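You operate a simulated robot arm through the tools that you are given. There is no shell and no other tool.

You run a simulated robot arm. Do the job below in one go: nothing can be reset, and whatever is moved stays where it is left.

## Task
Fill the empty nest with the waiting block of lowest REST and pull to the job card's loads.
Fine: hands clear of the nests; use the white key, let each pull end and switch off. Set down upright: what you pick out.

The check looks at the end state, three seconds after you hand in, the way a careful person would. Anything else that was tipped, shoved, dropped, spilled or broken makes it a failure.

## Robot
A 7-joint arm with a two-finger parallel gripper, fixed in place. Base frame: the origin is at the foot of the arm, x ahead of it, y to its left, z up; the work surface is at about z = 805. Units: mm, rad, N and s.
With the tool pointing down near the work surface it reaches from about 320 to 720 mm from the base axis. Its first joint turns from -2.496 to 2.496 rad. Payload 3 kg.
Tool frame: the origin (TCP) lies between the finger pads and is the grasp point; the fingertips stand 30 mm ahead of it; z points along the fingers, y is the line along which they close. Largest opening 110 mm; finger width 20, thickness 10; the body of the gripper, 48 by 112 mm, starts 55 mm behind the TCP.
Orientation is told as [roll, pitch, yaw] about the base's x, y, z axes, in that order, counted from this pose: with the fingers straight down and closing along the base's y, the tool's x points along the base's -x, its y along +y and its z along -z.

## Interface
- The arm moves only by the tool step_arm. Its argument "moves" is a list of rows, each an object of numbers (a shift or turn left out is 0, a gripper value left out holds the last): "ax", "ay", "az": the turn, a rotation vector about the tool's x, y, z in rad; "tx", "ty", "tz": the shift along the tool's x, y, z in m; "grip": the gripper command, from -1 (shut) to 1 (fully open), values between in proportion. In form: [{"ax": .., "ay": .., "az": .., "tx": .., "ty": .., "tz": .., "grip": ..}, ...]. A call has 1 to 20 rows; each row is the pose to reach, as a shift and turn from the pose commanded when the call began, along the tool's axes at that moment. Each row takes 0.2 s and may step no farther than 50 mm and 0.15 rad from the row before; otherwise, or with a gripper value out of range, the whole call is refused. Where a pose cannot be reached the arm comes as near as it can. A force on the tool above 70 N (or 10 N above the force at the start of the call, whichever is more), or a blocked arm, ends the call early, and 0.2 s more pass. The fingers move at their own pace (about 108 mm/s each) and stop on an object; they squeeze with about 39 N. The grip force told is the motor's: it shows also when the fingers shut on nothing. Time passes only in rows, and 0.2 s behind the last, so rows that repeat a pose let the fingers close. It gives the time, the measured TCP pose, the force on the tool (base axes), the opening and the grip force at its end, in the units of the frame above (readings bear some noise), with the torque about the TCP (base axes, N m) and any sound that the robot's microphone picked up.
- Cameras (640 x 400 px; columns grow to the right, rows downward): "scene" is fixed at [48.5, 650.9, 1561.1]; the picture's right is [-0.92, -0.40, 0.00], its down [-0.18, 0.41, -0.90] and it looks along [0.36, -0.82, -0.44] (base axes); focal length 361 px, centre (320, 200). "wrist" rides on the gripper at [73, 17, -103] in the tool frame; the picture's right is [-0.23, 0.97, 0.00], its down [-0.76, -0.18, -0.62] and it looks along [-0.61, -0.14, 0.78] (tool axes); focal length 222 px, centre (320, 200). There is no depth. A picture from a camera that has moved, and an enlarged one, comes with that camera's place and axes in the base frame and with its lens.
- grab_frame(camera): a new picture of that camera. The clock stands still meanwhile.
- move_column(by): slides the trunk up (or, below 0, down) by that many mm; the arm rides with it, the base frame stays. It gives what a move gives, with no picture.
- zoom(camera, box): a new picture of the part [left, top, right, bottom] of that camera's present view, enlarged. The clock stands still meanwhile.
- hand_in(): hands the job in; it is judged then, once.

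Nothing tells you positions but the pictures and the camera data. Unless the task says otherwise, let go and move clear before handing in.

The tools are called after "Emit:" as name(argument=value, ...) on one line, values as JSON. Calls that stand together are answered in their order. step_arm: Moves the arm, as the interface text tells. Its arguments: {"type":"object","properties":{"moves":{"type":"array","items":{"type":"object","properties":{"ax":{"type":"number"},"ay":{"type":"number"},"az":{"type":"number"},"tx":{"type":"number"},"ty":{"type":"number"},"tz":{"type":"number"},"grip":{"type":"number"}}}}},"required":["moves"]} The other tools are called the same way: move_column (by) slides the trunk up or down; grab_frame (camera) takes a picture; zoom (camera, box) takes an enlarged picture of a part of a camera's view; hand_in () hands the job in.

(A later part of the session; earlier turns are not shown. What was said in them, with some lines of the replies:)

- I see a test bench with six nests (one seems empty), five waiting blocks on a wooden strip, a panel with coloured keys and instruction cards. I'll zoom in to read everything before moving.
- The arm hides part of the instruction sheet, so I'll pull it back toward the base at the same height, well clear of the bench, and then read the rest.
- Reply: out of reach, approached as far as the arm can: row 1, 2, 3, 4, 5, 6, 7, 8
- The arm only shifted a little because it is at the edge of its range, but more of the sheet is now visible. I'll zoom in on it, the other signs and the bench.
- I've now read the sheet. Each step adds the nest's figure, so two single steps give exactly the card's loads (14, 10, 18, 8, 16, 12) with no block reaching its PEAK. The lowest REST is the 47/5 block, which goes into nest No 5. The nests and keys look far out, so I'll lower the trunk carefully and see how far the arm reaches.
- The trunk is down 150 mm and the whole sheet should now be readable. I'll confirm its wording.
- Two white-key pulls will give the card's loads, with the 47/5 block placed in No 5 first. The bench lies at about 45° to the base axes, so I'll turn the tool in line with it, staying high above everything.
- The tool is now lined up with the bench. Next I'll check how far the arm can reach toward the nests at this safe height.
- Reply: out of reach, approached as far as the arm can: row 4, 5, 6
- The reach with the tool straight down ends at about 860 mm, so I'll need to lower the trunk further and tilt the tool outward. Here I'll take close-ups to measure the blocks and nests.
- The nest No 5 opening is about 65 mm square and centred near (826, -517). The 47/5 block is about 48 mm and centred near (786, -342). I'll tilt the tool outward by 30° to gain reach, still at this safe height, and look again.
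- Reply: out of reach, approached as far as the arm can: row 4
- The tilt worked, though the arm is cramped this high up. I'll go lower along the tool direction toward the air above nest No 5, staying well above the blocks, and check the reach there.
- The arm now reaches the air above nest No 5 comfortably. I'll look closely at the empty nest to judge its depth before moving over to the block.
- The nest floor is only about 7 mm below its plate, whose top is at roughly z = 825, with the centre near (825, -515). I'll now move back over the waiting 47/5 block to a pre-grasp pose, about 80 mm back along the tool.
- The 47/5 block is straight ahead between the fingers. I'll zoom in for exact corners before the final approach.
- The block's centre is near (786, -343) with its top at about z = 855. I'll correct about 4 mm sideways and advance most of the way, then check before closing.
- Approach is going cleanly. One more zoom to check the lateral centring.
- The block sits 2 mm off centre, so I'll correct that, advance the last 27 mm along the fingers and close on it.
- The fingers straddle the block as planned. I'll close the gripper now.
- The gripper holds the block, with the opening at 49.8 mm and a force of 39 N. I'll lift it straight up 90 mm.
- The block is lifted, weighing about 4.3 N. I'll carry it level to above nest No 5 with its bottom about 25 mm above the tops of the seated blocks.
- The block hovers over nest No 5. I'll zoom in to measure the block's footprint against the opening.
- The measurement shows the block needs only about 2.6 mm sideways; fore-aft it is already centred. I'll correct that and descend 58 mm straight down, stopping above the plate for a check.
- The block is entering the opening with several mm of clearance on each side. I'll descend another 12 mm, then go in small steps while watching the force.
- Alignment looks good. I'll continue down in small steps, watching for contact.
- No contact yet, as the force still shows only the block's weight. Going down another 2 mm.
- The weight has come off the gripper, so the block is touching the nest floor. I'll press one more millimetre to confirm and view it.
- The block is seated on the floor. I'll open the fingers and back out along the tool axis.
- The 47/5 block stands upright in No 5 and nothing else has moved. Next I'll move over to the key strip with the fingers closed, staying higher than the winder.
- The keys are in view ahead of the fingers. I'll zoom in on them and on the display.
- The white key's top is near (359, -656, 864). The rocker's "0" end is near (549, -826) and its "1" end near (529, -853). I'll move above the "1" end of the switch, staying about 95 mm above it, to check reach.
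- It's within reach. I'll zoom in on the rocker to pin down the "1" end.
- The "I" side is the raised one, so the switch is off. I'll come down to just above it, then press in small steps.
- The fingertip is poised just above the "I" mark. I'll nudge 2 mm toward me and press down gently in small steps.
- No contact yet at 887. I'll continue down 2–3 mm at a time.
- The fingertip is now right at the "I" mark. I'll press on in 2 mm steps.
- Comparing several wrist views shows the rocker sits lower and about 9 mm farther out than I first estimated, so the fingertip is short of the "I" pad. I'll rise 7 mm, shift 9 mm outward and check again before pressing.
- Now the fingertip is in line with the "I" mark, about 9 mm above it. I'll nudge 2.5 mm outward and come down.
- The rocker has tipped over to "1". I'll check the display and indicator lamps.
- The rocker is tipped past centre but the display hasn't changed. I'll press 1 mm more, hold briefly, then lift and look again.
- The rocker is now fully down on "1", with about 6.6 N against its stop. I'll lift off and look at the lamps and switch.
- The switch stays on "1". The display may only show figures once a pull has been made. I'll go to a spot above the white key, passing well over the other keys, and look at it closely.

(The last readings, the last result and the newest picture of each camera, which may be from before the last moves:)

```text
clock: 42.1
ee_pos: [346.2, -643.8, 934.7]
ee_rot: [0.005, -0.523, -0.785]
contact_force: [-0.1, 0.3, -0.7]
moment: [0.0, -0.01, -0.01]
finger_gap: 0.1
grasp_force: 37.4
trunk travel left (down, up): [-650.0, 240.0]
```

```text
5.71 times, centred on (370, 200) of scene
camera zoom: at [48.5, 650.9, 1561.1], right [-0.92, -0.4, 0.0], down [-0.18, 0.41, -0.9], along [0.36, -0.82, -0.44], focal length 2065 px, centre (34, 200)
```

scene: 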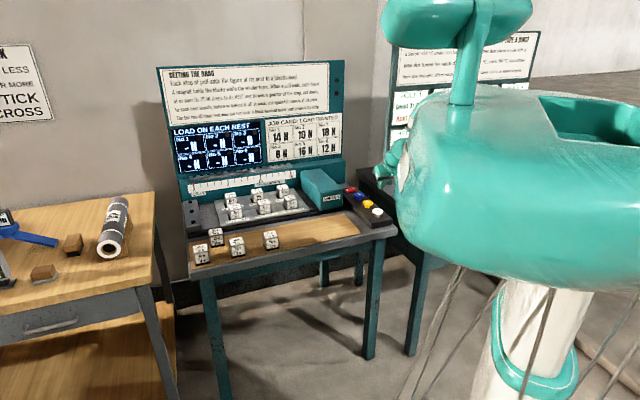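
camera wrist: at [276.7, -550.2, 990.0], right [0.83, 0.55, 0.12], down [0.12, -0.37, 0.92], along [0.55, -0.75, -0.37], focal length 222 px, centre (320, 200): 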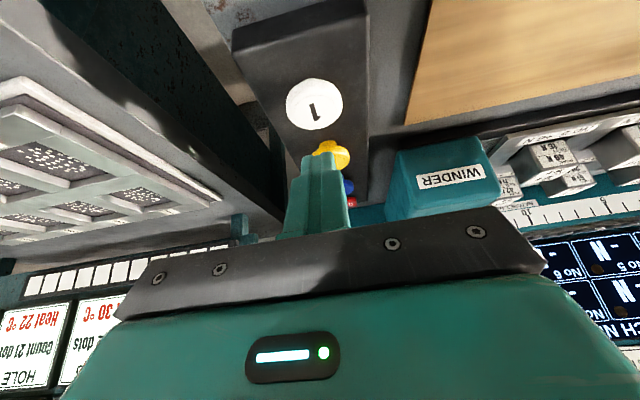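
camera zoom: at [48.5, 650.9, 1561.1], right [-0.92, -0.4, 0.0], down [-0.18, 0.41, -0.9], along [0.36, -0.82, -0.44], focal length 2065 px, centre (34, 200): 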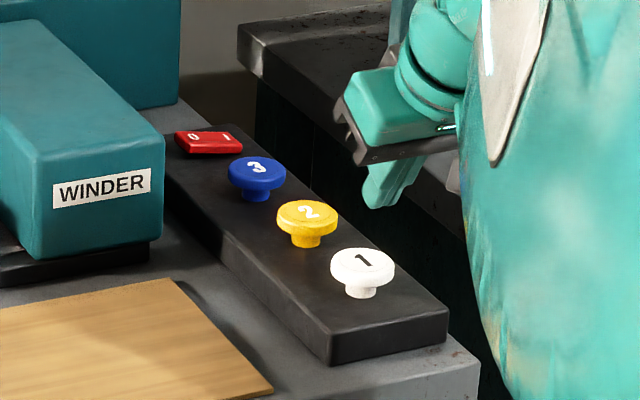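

The white key is ahead and slightly beyond the fingertip. I'll zoom in to measure its exact position.

Emit:
zoom(camera="wrist", box=[260, 60, 380, 160])

```text
4.00 times, centred on (320, 110) of wrist
camera zoom: at [276.7, -550.2, 990.0], right [0.83, 0.55, 0.12], down [0.12, -0.37, 0.92], along [0.55, -0.75, -0.37], focal length 888 px, centre (320, 560)
```

zoom: 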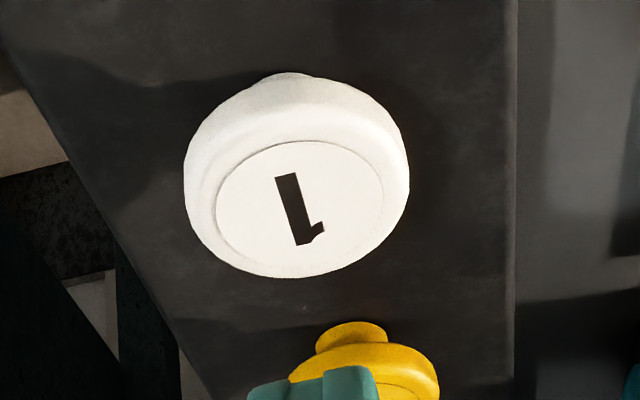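

The white key's top centre works out at about e1 = 210, e2 = 727 along the bench axes, z ≈ 853. I'll move to just above it.

Emit:
step_arm(moves=[{"tx": -0.0085, "tz": 0.0049}, {"tx": -0.017, "tz": 0.0098}, {"tx": -0.01, "tz": 0.0219}, {"tx": -0.003, "tz": 0.034}, {"tx": 0.0046, "tz": 0.047}, {"tx": 0.0046, "tz": 0.047}])

Emit:
grab_frame(camera="wrist")

Emit:
zoom(camera="scene", box=[345, 180, 405, 230])

```text
clock: 43.5
ee_pos: [361.3, -656.4, 893.7]
ee_rot: [0.003, -0.527, -0.785]
contact_force: [-0.6, -0.1, -1.1]
moment: [-0.02, 0.02, 0.0]
finger_gap: 0.0
grasp_force: 38.0
trunk travel left (down, up): [-650.0, 240.0]
```

```text
taken
camera wrist: at [291.6, -564.5, 946.7], right [0.83, 0.55, 0.12], down [0.12, -0.37, 0.92], along [0.55, -0.75, -0.37], focal length 222 px, centre (320, 200)
```

wrist: 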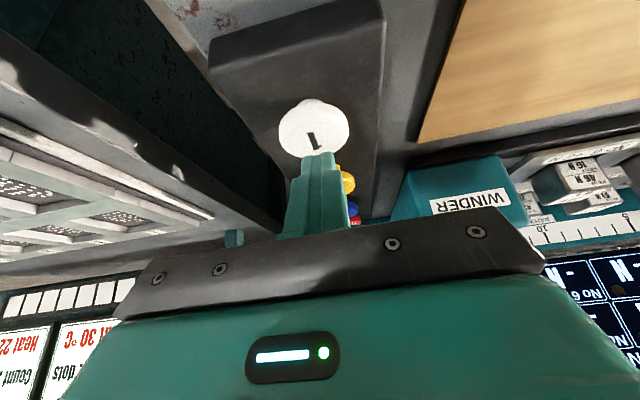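

```text
8.00 times, centred on (375, 205) of scene
camera zoom: at [48.5, 650.9, 1561.1], right [-0.92, -0.4, 0.0], down [-0.18, 0.41, -0.9], along [0.36, -0.82, -0.44], focal length 2892 px, centre (-120, 160)
```

zoom: 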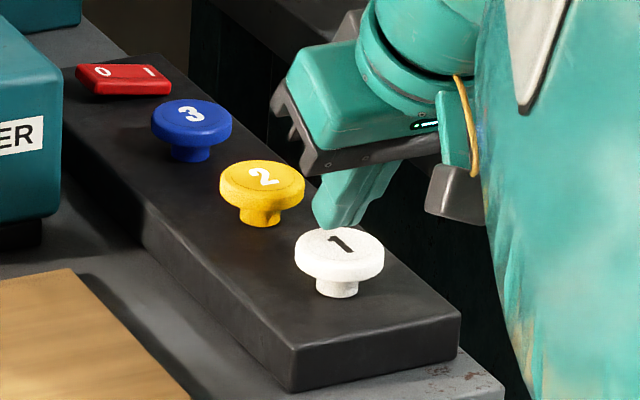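

The fingertip is poised right over the white key. I'll press down gently in small steps, watching force and sound.

Emit:
step_arm(moves=[{"tx": 0.002, "tz": 0.0035}, {"tx": 0.004, "tz": 0.0069}, {"tx": 0.004, "tz": 0.0069}])

Emit:
step_arm(moves=[{"tx": 0.001, "tz": 0.0017}, {"tx": 0.001, "tz": 0.0017}])

```text
clock: 44.4
ee_pos: [360.9, -658.2, 886.6]
ee_rot: [0.003, -0.525, -0.787]
contact_force: [-0.2, -0.2, 2.8]
moment: [0.0, -0.01, -0.01]
finger_gap: 0.1
grasp_force: 37.9
trunk travel left (down, up): [-650.0, 240.0]
```

```text
clock: 45.0
ee_pos: [361.8, -657.9, 883.0]
ee_rot: [0.004, -0.526, -0.786]
contact_force: [0.2, -1.4, 1.9]
moment: [-0.03, -0.01, 0.02]
finger_gap: 0.2
grasp_force: 37.6
trunk travel left (down, up): [-650.0, 240.0]
```

There's light contact on the key. I'll check whether it has travelled and whether the display has reacted.

Emit:
zoom(camera="scene", box=[345, 180, 405, 230])

Emit:
zoom(camera="scene", box=[165, 115, 305, 200])

```text
8.00 times, centred on (375, 205) of scene
camera zoom: at [48.5, 650.9, 1561.1], right [-0.92, -0.4, 0.0], down [-0.18, 0.41, -0.9], along [0.36, -0.82, -0.44], focal length 2892 px, centre (-120, 160)
```

zoom: 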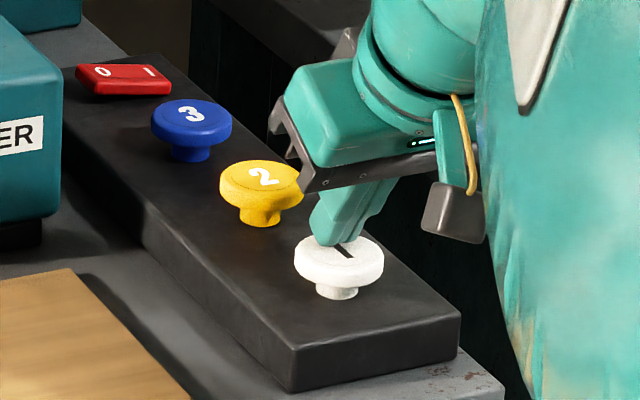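

```text
4.57 times, centred on (235, 158) of scene
camera zoom: at [48.5, 650.9, 1561.1], right [-0.92, -0.4, 0.0], down [-0.18, 0.41, -0.9], along [0.36, -0.82, -0.44], focal length 1652 px, centre (709, 394)
```

zoom: 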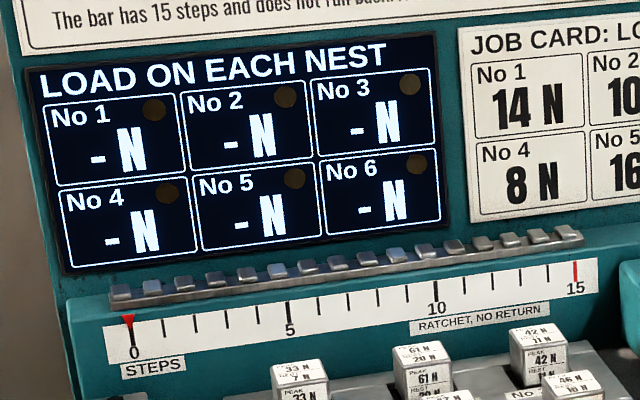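

The cap has begun to go down. I'll press a little further, checking each time.

Emit:
step_arm(moves=[{"tx": 0.00075, "tz": 0.0013}, {"tx": 0.00075, "tz": 0.0013}])

Emit:
zoom(camera="scene", box=[165, 115, 305, 200])

```text
clock: 45.5
ee_pos: [361.2, -657.7, 881.1]
ee_rot: [0.001, -0.526, -0.786]
contact_force: [1.0, 0.0, 3.4]
moment: [-0.09, -0.06, 0.0]
finger_gap: 0.2
grasp_force: 37.5
trunk travel left (down, up): [-650.0, 240.0]
```

```text
4.57 times, centred on (235, 158) of scene
camera zoom: at [48.5, 650.9, 1561.1], right [-0.92, -0.4, 0.0], down [-0.18, 0.41, -0.9], along [0.36, -0.82, -0.44], focal length 1652 px, centre (709, 394)
```

zoom: 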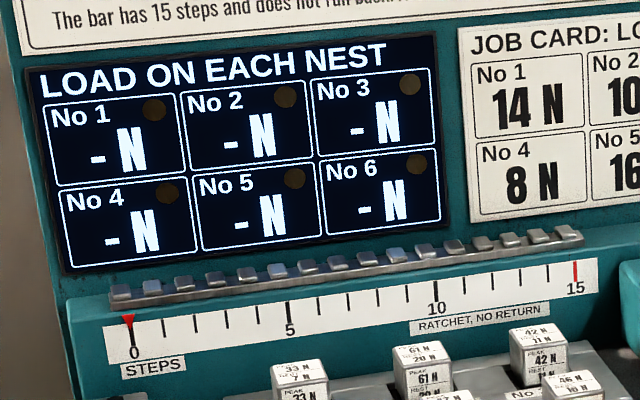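

Emit:
step_arm(moves=[{"tx": 0.00075, "tz": 0.0013}, {"tx": 0.00075, "tz": 0.0013}])

Emit:
zoom(camera="scene", box=[165, 115, 305, 200])

Emit:
zoom(camera="scene", box=[345, 180, 405, 230])

```text
clock: 46.1
ee_pos: [362.2, -657.3, 880.6]
ee_rot: [0.004, -0.525, -0.787]
contact_force: [1.3, -0.2, 3.0]
moment: [-0.04, -0.1, -0.05]
finger_gap: 0.0
grasp_force: 38.3
trunk travel left (down, up): [-650.0, 240.0]
heard: click
```

```text
4.57 times, centred on (235, 158) of scene
camera zoom: at [48.5, 650.9, 1561.1], right [-0.92, -0.4, 0.0], down [-0.18, 0.41, -0.9], along [0.36, -0.82, -0.44], focal length 1652 px, centre (709, 394)
```

zoom: 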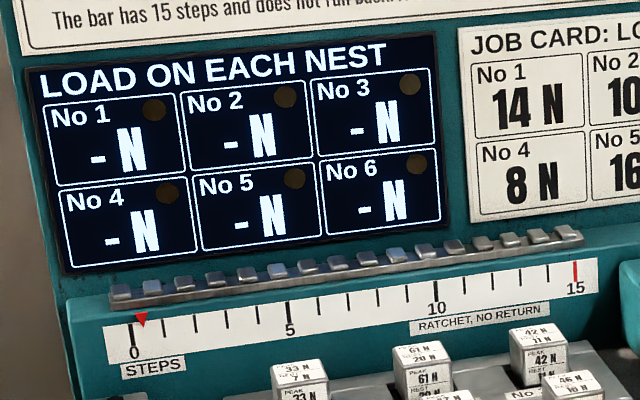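

```text
8.00 times, centred on (375, 205) of scene
camera zoom: at [48.5, 650.9, 1561.1], right [-0.92, -0.4, 0.0], down [-0.18, 0.41, -0.9], along [0.36, -0.82, -0.44], focal length 2892 px, centre (-120, 160)
```

zoom: 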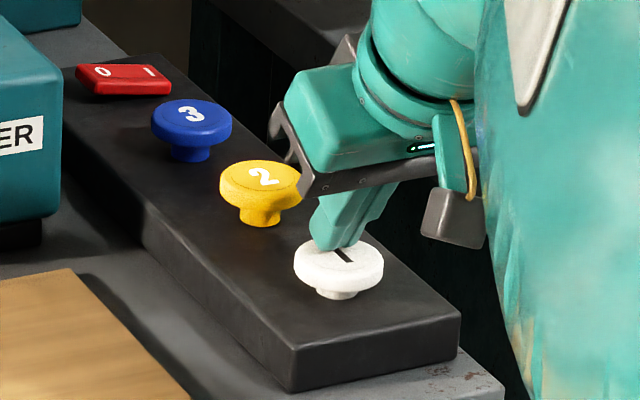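

A click, and the pointer has started to move, so the pull has begun. I'll lift off the key straight away and wait for the pull to finish.

Emit:
step_arm(moves=[{"tx": -0.006, "tz": -0.0104}, {"tx": -0.01, "tz": -0.0173}, {"tx": -0.01, "tz": -0.0173}, {"tx": -0.01, "tz": -0.0173}, {"tx": -0.01, "tz": -0.0173}, {"tx": -0.01, "tz": -0.0173}])

Emit:
zoom(camera="scene", box=[165, 115, 305, 200])

Emit:
zoom(camera="scene", box=[310, 70, 350, 110])

```text
clock: 47.5
ee_pos: [360.4, -658.5, 900.5]
ee_rot: [0.003, -0.524, -0.784]
contact_force: [-0.1, 0.1, -0.1]
moment: [-0.01, -0.01, 0.0]
finger_gap: 0.1
grasp_force: 36.8
trunk travel left (down, up): [-650.0, 240.0]
```

```text
4.57 times, centred on (235, 158) of scene
camera zoom: at [48.5, 650.9, 1561.1], right [-0.92, -0.4, 0.0], down [-0.18, 0.41, -0.9], along [0.36, -0.82, -0.44], focal length 1652 px, centre (709, 394)
```

zoom: 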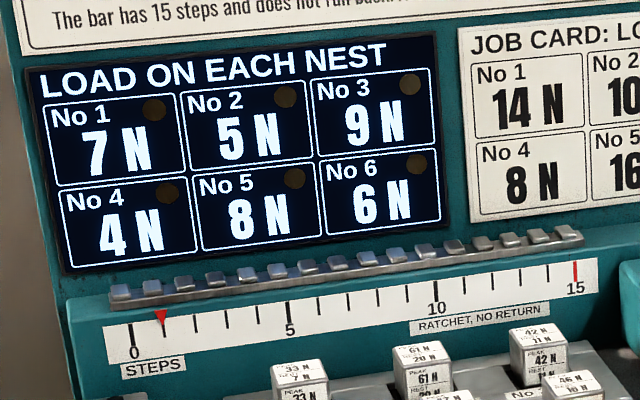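

```text
10.00 times, centred on (330, 90) of scene
camera zoom: at [48.5, 650.9, 1561.1], right [-0.92, -0.4, 0.0], down [-0.18, 0.41, -0.9], along [0.36, -0.82, -0.44], focal length 3614 px, centre (220, 1300)
```

zoom: 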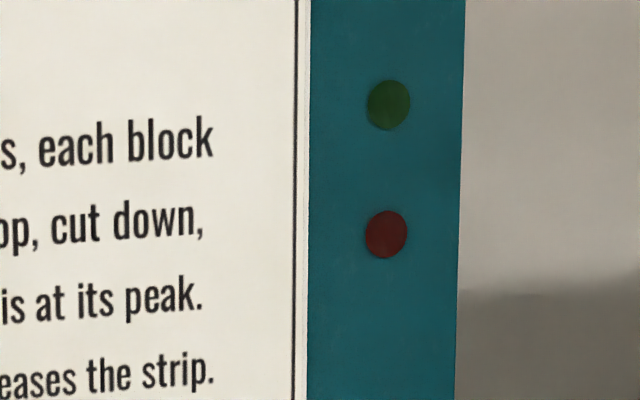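

The first pull gave 7/5/9/4/8/6 with the pointer at 1. I'll wait another second to be sure it has ended and the loads are steady.

Emit:
step_arm(moves=[{"tx": 0}, {"tx": 0}, {"tx": 0}, {"tx": 0}, {"tx": 0}, {"tx": 0}])

Emit:
zoom(camera="scene", box=[165, 115, 305, 200])

```text
clock: 49.0
ee_pos: [360.8, -658.2, 900.3]
ee_rot: [0.003, -0.526, -0.785]
contact_force: [0.1, 0.0, -0.5]
moment: [-0.04, 0.02, 0.0]
finger_gap: 0.0
grasp_force: 37.7
trunk travel left (down, up): [-650.0, 240.0]
```

```text
4.57 times, centred on (235, 158) of scene
camera zoom: at [48.5, 650.9, 1561.1], right [-0.92, -0.4, 0.0], down [-0.18, 0.41, -0.9], along [0.36, -0.82, -0.44], focal length 1652 px, centre (709, 394)
```

zoom: 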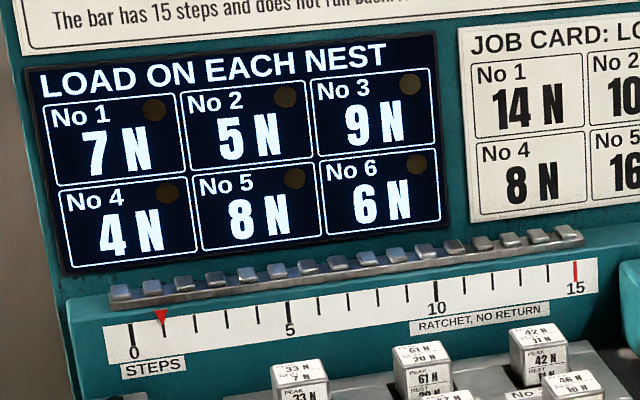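

The pull has ended at step 1 with steady loads of half the card's figures. Now the second and last press of the white key, approaching first and then pressing in small steps until the click.

Emit:
step_arm(moves=[{"tx": 0.004, "tz": 0.0069}, {"tx": 0.007, "tz": 0.0121}, {"tx": 0.0085, "tz": 0.0147}, {"tx": 0.0085, "tz": 0.0147}])

```text
clock: 50.0
ee_pos: [360.8, -657.2, 883.2]
ee_rot: [0.004, -0.526, -0.785]
contact_force: [0.6, -1.5, 1.9]
moment: [-0.04, -0.01, -0.03]
finger_gap: 0.0
grasp_force: 37.9
trunk travel left (down, up): [-650.0, 240.0]
```

Emit:
step_arm(moves=[{"tx": 0.00075, "tz": 0.0013}, {"tx": 0.00075, "tz": 0.0013}])

```text
clock: 50.5
ee_pos: [360.9, -656.7, 882.2]
ee_rot: [0.003, -0.526, -0.785]
contact_force: [0.7, 0.1, 3.0]
moment: [-0.05, -0.07, 0.05]
finger_gap: 0.1
grasp_force: 37.4
trunk travel left (down, up): [-650.0, 240.0]
```

Emit:
step_arm(moves=[{"tx": 0.00075, "tz": 0.0013}, {"tx": 0.00075, "tz": 0.0013}])

```text
clock: 51.1
ee_pos: [361.5, -657.2, 880.8]
ee_rot: [0.005, -0.525, -0.786]
contact_force: [1.7, 0.8, 3.7]
moment: [0.02, -0.07, 0.02]
finger_gap: 0.1
grasp_force: 37.1
trunk travel left (down, up): [-650.0, 240.0]
heard: click
```

The click came, so the second pull is under way. I'll lift off at once and wait for it to end.

Emit:
step_arm(moves=[{"tx": -0.006, "tz": -0.0104}, {"tx": -0.0125, "tz": -0.0217}, {"tx": -0.02, "tz": -0.0346}, {"tx": -0.025, "tz": -0.0433}, {"tx": -0.025, "tz": -0.0433}, {"tx": -0.025, "tz": -0.0433}, {"tx": -0.025, "tz": -0.0433}, {"tx": -0.025, "tz": -0.0433}, {"tx": -0.025, "tz": -0.0433}, {"tx": -0.025, "tz": -0.0433}])

Emit:
zoom(camera="scene", box=[165, 115, 305, 200])

Emit:
zoom(camera="scene", box=[180, 165, 310, 275])

Emit:
grab_frame(camera="wrist")

```text
clock: 53.4
ee_pos: [360.7, -657.3, 931.5]
ee_rot: [0.003, -0.526, -0.785]
contact_force: [-0.1, 0.0, 0.6]
moment: [-0.01, -0.02, -0.03]
finger_gap: 0.4
grasp_force: 37.6
trunk travel left (down, up): [-650.0, 240.0]
```

```text
4.57 times, centred on (235, 158) of scene
camera zoom: at [48.5, 650.9, 1561.1], right [-0.92, -0.4, 0.0], down [-0.18, 0.41, -0.9], along [0.36, -0.82, -0.44], focal length 1652 px, centre (709, 394)
```

zoom: 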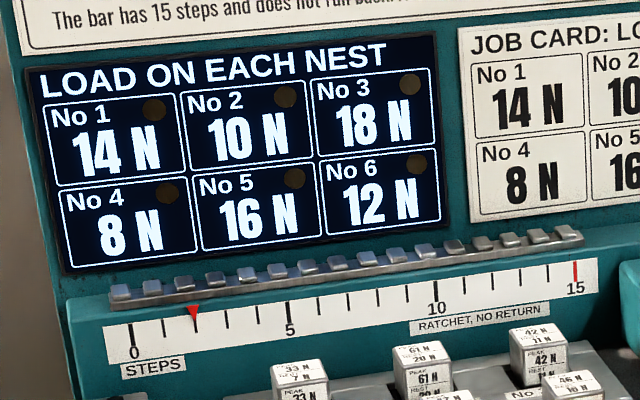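

```text
3.64 times, centred on (245, 220) of scene
camera zoom: at [48.5, 650.9, 1561.1], right [-0.92, -0.4, 0.0], down [-0.18, 0.41, -0.9], along [0.36, -0.82, -0.44], focal length 1314 px, centre (593, 127)
```

zoom: 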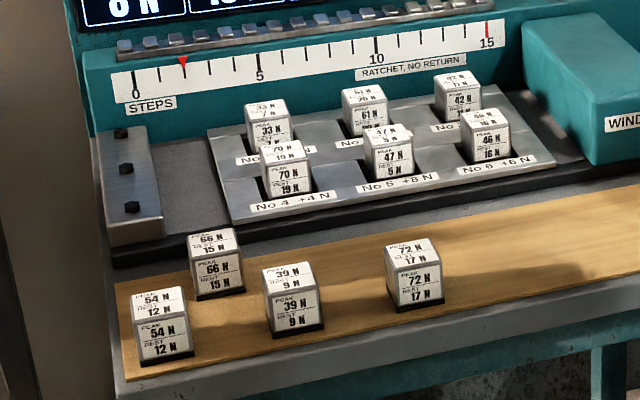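

```text
taken
camera wrist: at [291.3, -564.1, 984.3], right [0.83, 0.55, 0.12], down [0.12, -0.37, 0.92], along [0.55, -0.75, -0.37], focal length 222 px, centre (320, 200)
```

wrist: 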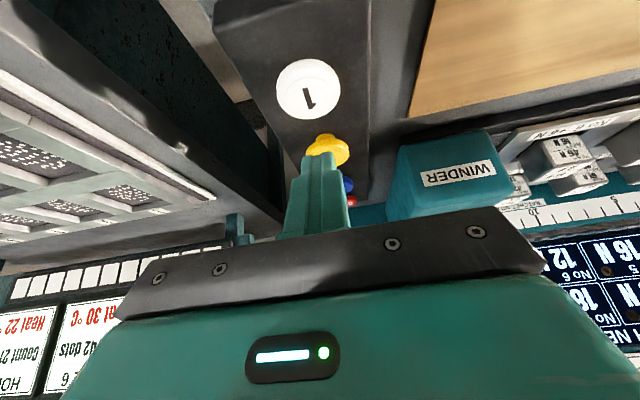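

The loads now read 14, 10, 18, 8, 16 and 12 N, exactly as on the job card, with the pointer at 2. Now I'll move above the raised "0" end of the red switch to turn it off.

Emit:
step_arm(moves=[{"tx": -0.0285, "ty": 0.0017, "tz": 0.0153}, {"tx": -0.057, "ty": 0.0034, "tz": 0.0306}, {"tx": -0.0856, "ty": 0.0051, "tz": 0.0459}, {"tx": -0.1141, "ty": 0.0069, "tz": 0.0612}, {"tx": -0.1426, "ty": 0.0086, "tz": 0.0764}, {"tx": -0.1712, "ty": 0.0103, "tz": 0.0917}, {"tx": -0.1997, "ty": 0.012, "tz": 0.107}, {"tx": -0.2282, "ty": 0.0137, "tz": 0.1223}, {"tx": -0.2282, "ty": 0.0137, "tz": 0.1223}])

Emit:
grab_frame(camera="wrist")

Emit:
zoom(camera="wrist", box=[260, 10, 390, 120])

Emit:
zoom(camera="scene", box=[310, 150, 390, 210])

```text
clock: 55.4
ee_pos: [554.9, -829.7, 939.3]
ee_rot: [0.004, -0.524, -0.783]
contact_force: [0.6, 0.4, 0.7]
moment: [0.0, -0.02, 0.04]
finger_gap: 0.0
grasp_force: 37.7
trunk travel left (down, up): [-650.0, 240.0]
```

```text
taken
camera wrist: at [485.2, -737.7, 993.5], right [0.83, 0.55, 0.12], down [0.12, -0.37, 0.92], along [0.55, -0.75, -0.37], focal length 222 px, centre (320, 200)
```

wrist: 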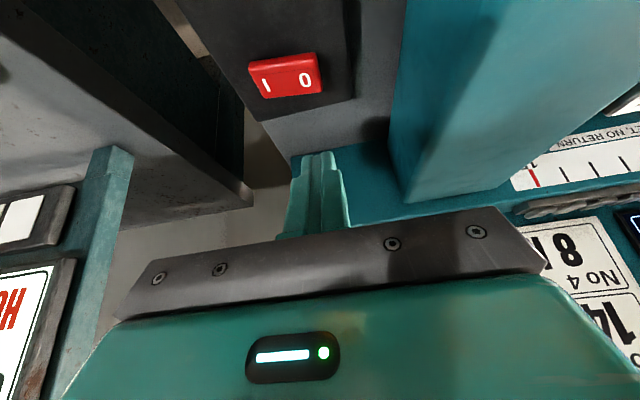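

```text
3.64 times, centred on (325, 65) of wrist
camera zoom: at [485.2, -737.7, 993.5], right [0.83, 0.55, 0.12], down [0.12, -0.37, 0.92], along [0.55, -0.75, -0.37], focal length 808 px, centre (302, 691)
```

zoom: 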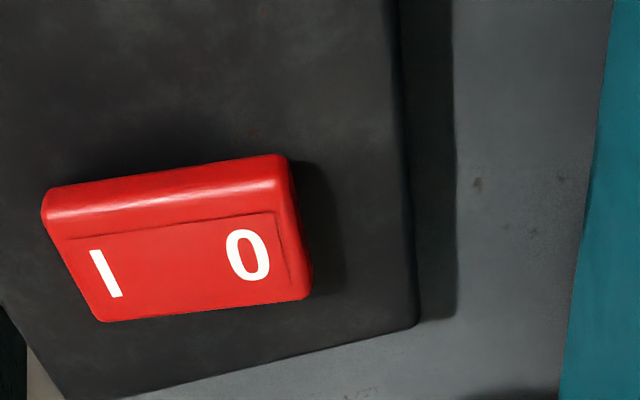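

```text
6.67 times, centred on (350, 180) of scene
camera zoom: at [48.5, 650.9, 1561.1], right [-0.92, -0.4, 0.0], down [-0.18, 0.41, -0.9], along [0.36, -0.82, -0.44], focal length 2410 px, centre (120, 333)
```

zoom: 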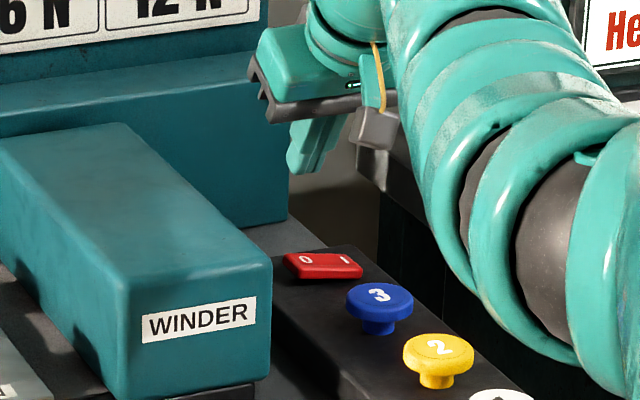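

The fingertip is lined up with the raised "0" end, with about 16 mm of room to the winder. I'll come down to just above it and check.

Emit:
step_arm(moves=[{"tx": 0.0073, "tz": 0.0126}, {"tx": 0.0145, "tz": 0.0251}, {"tx": 0.0218, "tz": 0.0377}, {"tx": 0.0276, "tz": 0.0476}, {"tx": 0.0276, "tz": 0.0476}])

Emit:
grab_frame(camera="wrist")

Emit:
zoom(camera="scene", box=[310, 150, 390, 210])

```text
clock: 56.5
ee_pos: [554.4, -828.7, 884.7]
ee_rot: [0.004, -0.525, -0.786]
contact_force: [0.0, -0.1, -0.2]
moment: [0.02, 0.01, -0.01]
finger_gap: 0.0
grasp_force: 37.7
trunk travel left (down, up): [-650.0, 240.0]
```

```text
taken
camera wrist: at [484.4, -735.9, 937.3], right [0.83, 0.55, 0.12], down [0.12, -0.37, 0.92], along [0.55, -0.75, -0.37], focal length 222 px, centre (320, 200)
```

wrist: 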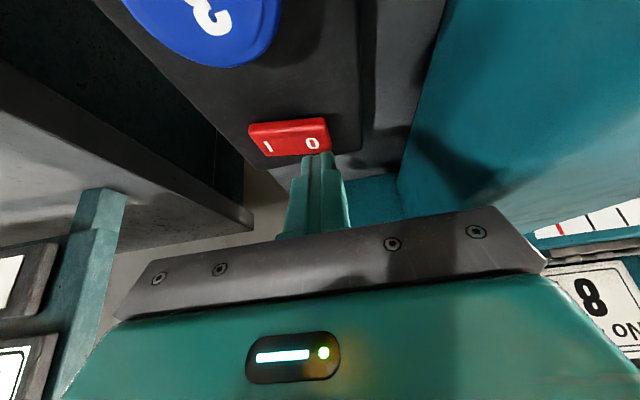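

```text
6.67 times, centred on (350, 180) of scene
camera zoom: at [48.5, 650.9, 1561.1], right [-0.92, -0.4, 0.0], down [-0.18, 0.41, -0.9], along [0.36, -0.82, -0.44], focal length 2410 px, centre (120, 333)
```

zoom: 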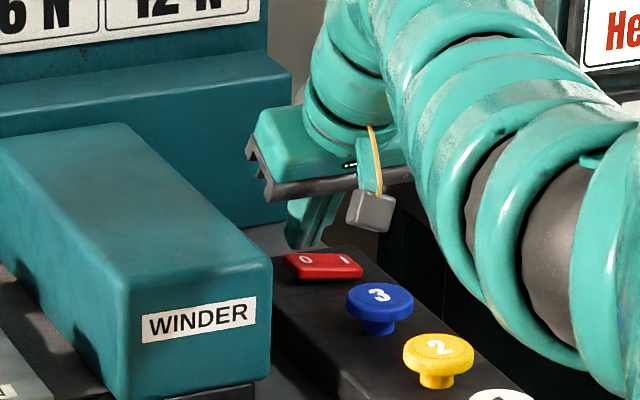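

The tip is directly above "0". I'll press down in small steps.

Emit:
step_arm(moves=[{"tx": 0.0015, "tz": 0.0026}, {"tx": 0.003, "tz": 0.0052}, {"tx": 0.003, "tz": 0.0052}])

Emit:
step_arm(moves=[{"tx": 0.001, "tz": 0.0017}, {"tx": 0.001, "tz": 0.0017}])

Emit:
step_arm(moves=[{"tx": 0.001, "tz": 0.0017}, {"tx": 0.001, "tz": 0.0017}])

Emit:
zoom(camera="scene", box=[310, 150, 390, 210])

Emit:
zoom(camera="wrist", box=[230, 90, 370, 190])

```text
clock: 57.4
ee_pos: [552.1, -829.9, 876.9]
ee_rot: [0.004, -0.524, -0.787]
contact_force: [0.5, 1.2, 1.8]
moment: [0.02, -0.02, 0.04]
finger_gap: 0.0
grasp_force: 37.3
trunk travel left (down, up): [-650.0, 240.0]
```

```text
clock: 58.0
ee_pos: [552.6, -830.7, 875.6]
ee_rot: [0.004, -0.524, -0.787]
contact_force: [0.3, -0.5, 1.3]
moment: [-0.04, 0.0, 0.0]
finger_gap: 0.1
grasp_force: 37.4
trunk travel left (down, up): [-650.0, 240.0]
```

```text
clock: 58.5
ee_pos: [553.6, -830.2, 874.2]
ee_rot: [0.002, -0.525, -0.785]
contact_force: [-0.3, 0.3, -0.6]
moment: [-0.01, 0.02, 0.05]
finger_gap: 0.2
grasp_force: 37.5
trunk travel left (down, up): [-650.0, 240.0]
```

```text
6.67 times, centred on (350, 180) of scene
camera zoom: at [48.5, 650.9, 1561.1], right [-0.92, -0.4, 0.0], down [-0.18, 0.41, -0.9], along [0.36, -0.82, -0.44], focal length 2410 px, centre (120, 333)
```

zoom: 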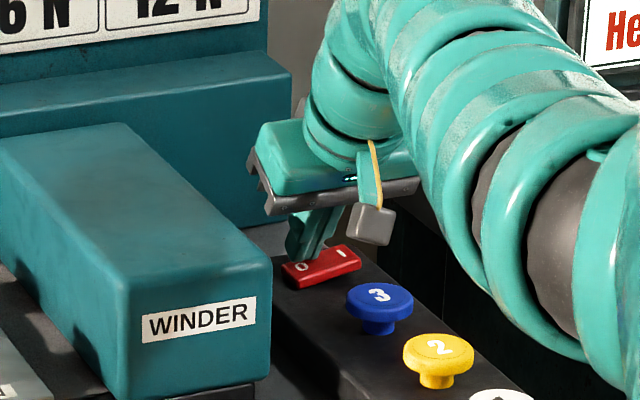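

```text
4.00 times, centred on (300, 140) of wrist
camera zoom: at [484.0, -737.1, 927.2], right [0.83, 0.55, 0.12], down [0.12, -0.37, 0.92], along [0.55, -0.75, -0.37], focal length 888 px, centre (400, 440)
```

zoom: 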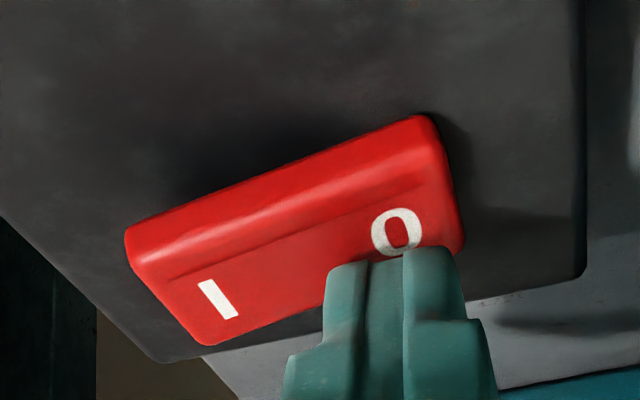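

The rocker has tipped back to "0". I'll press 1–2 mm more to be sure it's fully home, then lift off.

Emit:
step_arm(moves=[{"tx": 0.0008, "tz": 0.0013}, {"tx": 0.0013, "tz": 0.0022}, {"tx": 0.0013, "tz": 0.0022}])

Emit:
step_arm(moves=[{"tx": -0.005, "tz": -0.0087}, {"tx": -0.015, "tz": -0.026}, {"tx": -0.03, "tz": -0.052}, {"tx": -0.045, "tz": -0.078}, {"tx": -0.045, "tz": -0.078}])

Emit:
zoom(camera="wrist", box=[220, 0, 380, 110])

Emit:
zoom(camera="scene", box=[165, 115, 305, 200])

Emit:
zoom(camera="scene", box=[310, 150, 400, 220])

Emit:
zoom(camera="scene", box=[155, 60, 350, 130])

```text
clock: 59.4
ee_pos: [552.0, -829.3, 874.0]
ee_rot: [0.003, -0.528, -0.786]
contact_force: [-1.2, 0.8, 7.5]
moment: [-0.09, 0.04, 0.0]
finger_gap: 0.0
grasp_force: 37.8
trunk travel left (down, up): [-650.0, 240.0]
```

```text
clock: 60.5
ee_pos: [553.5, -829.9, 961.1]
ee_rot: [0.005, -0.523, -0.786]
contact_force: [0.2, 0.3, -0.5]
moment: [0.0, 0.0, -0.03]
finger_gap: 0.0
grasp_force: 37.5
trunk travel left (down, up): [-650.0, 240.0]
```

```text
3.64 times, centred on (300, 55) of wrist
camera zoom: at [483.2, -736.7, 1014.4], right [0.83, 0.55, 0.12], down [0.12, -0.37, 0.92], along [0.55, -0.75, -0.37], focal length 808 px, centre (393, 727)
```

zoom: 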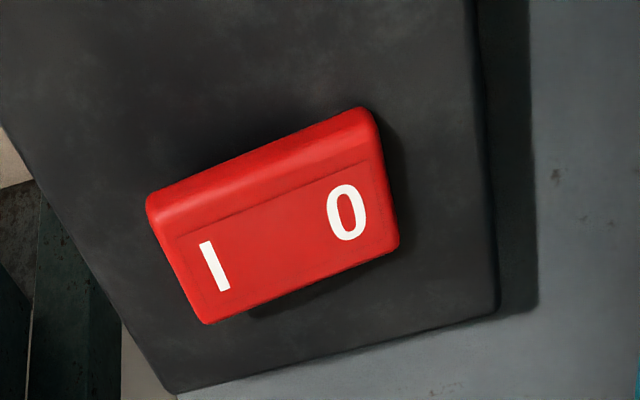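

```text
4.57 times, centred on (235, 158) of scene
camera zoom: at [48.5, 650.9, 1561.1], right [-0.92, -0.4, 0.0], down [-0.18, 0.41, -0.9], along [0.36, -0.82, -0.44], focal length 1652 px, centre (709, 394)
```

zoom: 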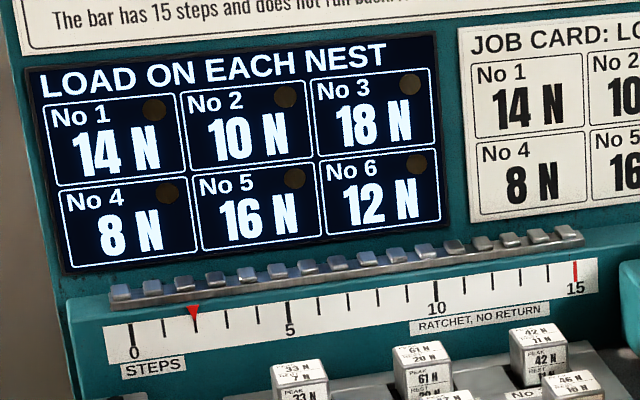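

```text
5.71 times, centred on (355, 185) of scene
camera zoom: at [48.5, 650.9, 1561.1], right [-0.92, -0.4, 0.0], down [-0.18, 0.41, -0.9], along [0.36, -0.82, -0.44], focal length 2065 px, centre (120, 286)
```

zoom: 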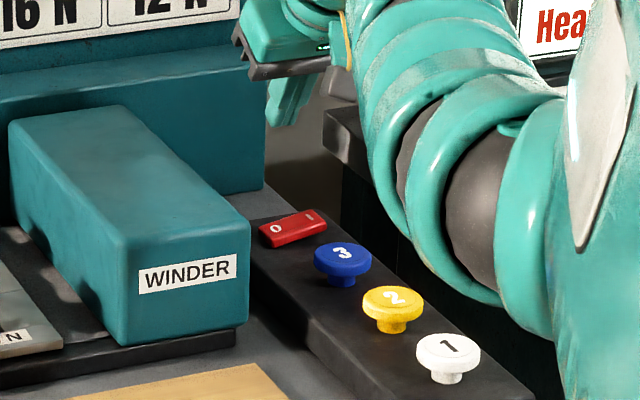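

```text
3.28 times, centred on (252, 95) of scene
camera zoom: at [48.5, 650.9, 1561.1], right [-0.92, -0.4, 0.0], down [-0.18, 0.41, -0.9], along [0.36, -0.82, -0.44], focal length 1186 px, centre (542, 545)
```

zoom: 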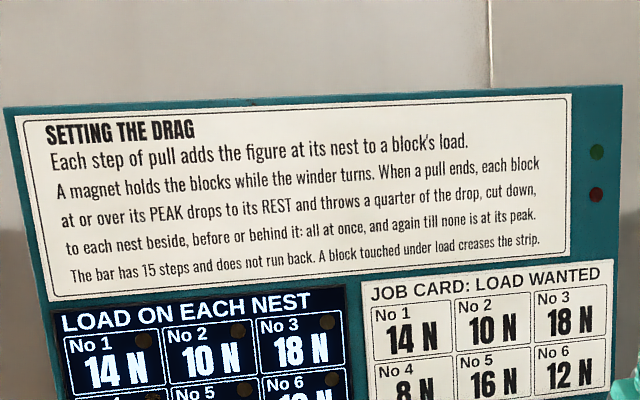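

The switch is off with "0" down, the loads match the card, and nothing else was disturbed. I'll back the arm away from the bench and take a last look before handing in.

Emit:
step_arm(moves=[{"tx": 0.0199, "tz": -0.0254}, {"tx": 0.0399, "tz": -0.0508}, {"tx": 0.0598, "tz": -0.0763}, {"tx": 0.0798, "tz": -0.1017}, {"tx": 0.0997, "tz": -0.1271}, {"tx": 0.0997, "tz": -0.1271, "grip": -0.5}, {"tx": 0.0997, "tz": -0.1271}])

Emit:
grab_frame(camera="scene")

Emit:
zoom(camera="scene", box=[170, 165, 330, 280])

Emit:
grab_frame(camera="wrist")

```text
clock: 62.1
ee_pos: [447.0, -727.1, 1023.4]
ee_rot: [0.003, -0.526, -0.786]
contact_force: [0.2, 0.1, 0.1]
moment: [-0.02, 0.0, -0.01]
finger_gap: 27.8
grasp_force: 0.0
trunk travel left (down, up): [-650.0, 240.0]
```

```text
taken
```

scene: 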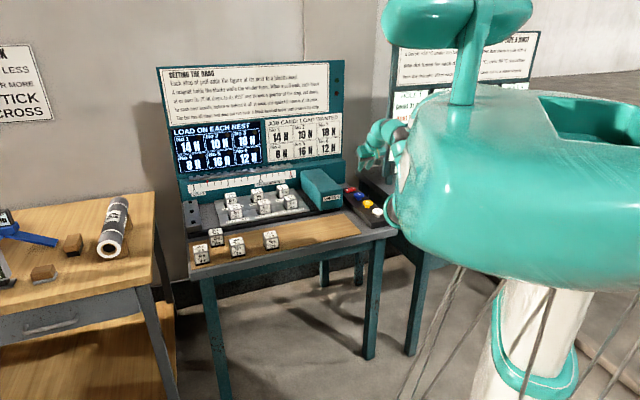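

```text
3.48 times, centred on (250, 222) of scene
camera zoom: at [48.5, 650.9, 1561.1], right [-0.92, -0.4, 0.0], down [-0.18, 0.41, -0.9], along [0.36, -0.82, -0.44], focal length 1257 px, centre (564, 122)
```

zoom: 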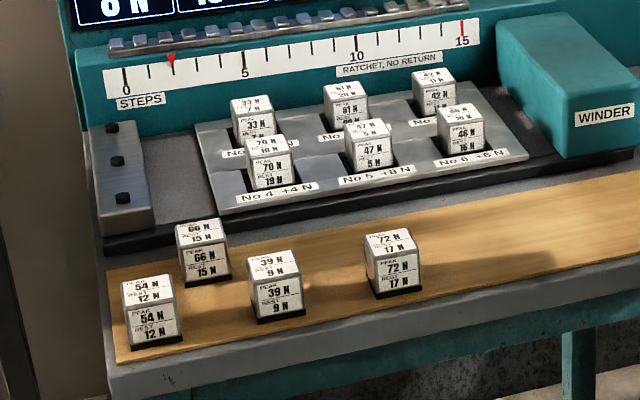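

```text
taken
camera wrist: at [378.1, -632.6, 1076.6], right [0.83, 0.55, 0.12], down [0.12, -0.37, 0.92], along [0.55, -0.75, -0.37], focal length 222 px, centre (320, 200)
```

wrist: 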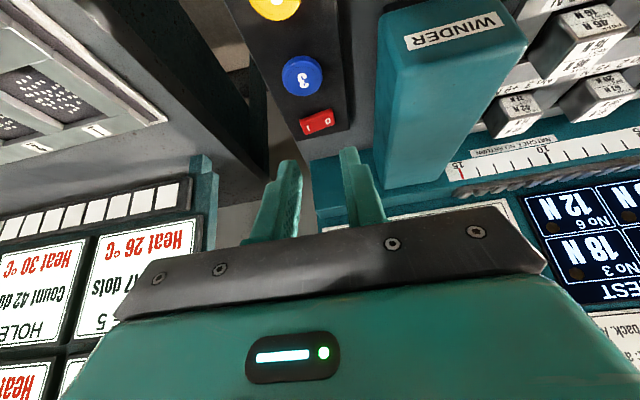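

The 47/5 block stands upright in nest No 5, the pointer is at step 2, and the loads read 14/10/18/8/16/12 N as on the card. The switch is off, the other blocks stand where they were, and the arm is clear, so I'm handing the job in.

Emit:
hand_in()

```text
The job is handed in.
```

The job is done and handed in. The 47 N / 5 N block, which has the lowest REST of the waiting blocks, stands upright in nest No 5.

I switched on and pressed the white key twice, letting the first pull end before the second. The loads now match the job card:

| Nest | Load shown | Load wanted |
|---|---|---|
| No 1 | 14 N | 14 N |
| No 2 | 10 N | 10 N |
| No 3 | 18 N | 18 N |
| No 4 | 8 N | 8 N |
| No 5 | 16 N | 16 N |
| No 6 | 12 N | 12 N |

The pointer is at step 2 and no block came near its PEAK. The red switch is back on "0". The other blocks look untouched in the last pictures, and the arm was clear of the nests during both pulls and at hand-in. I have not seen the result of the check.
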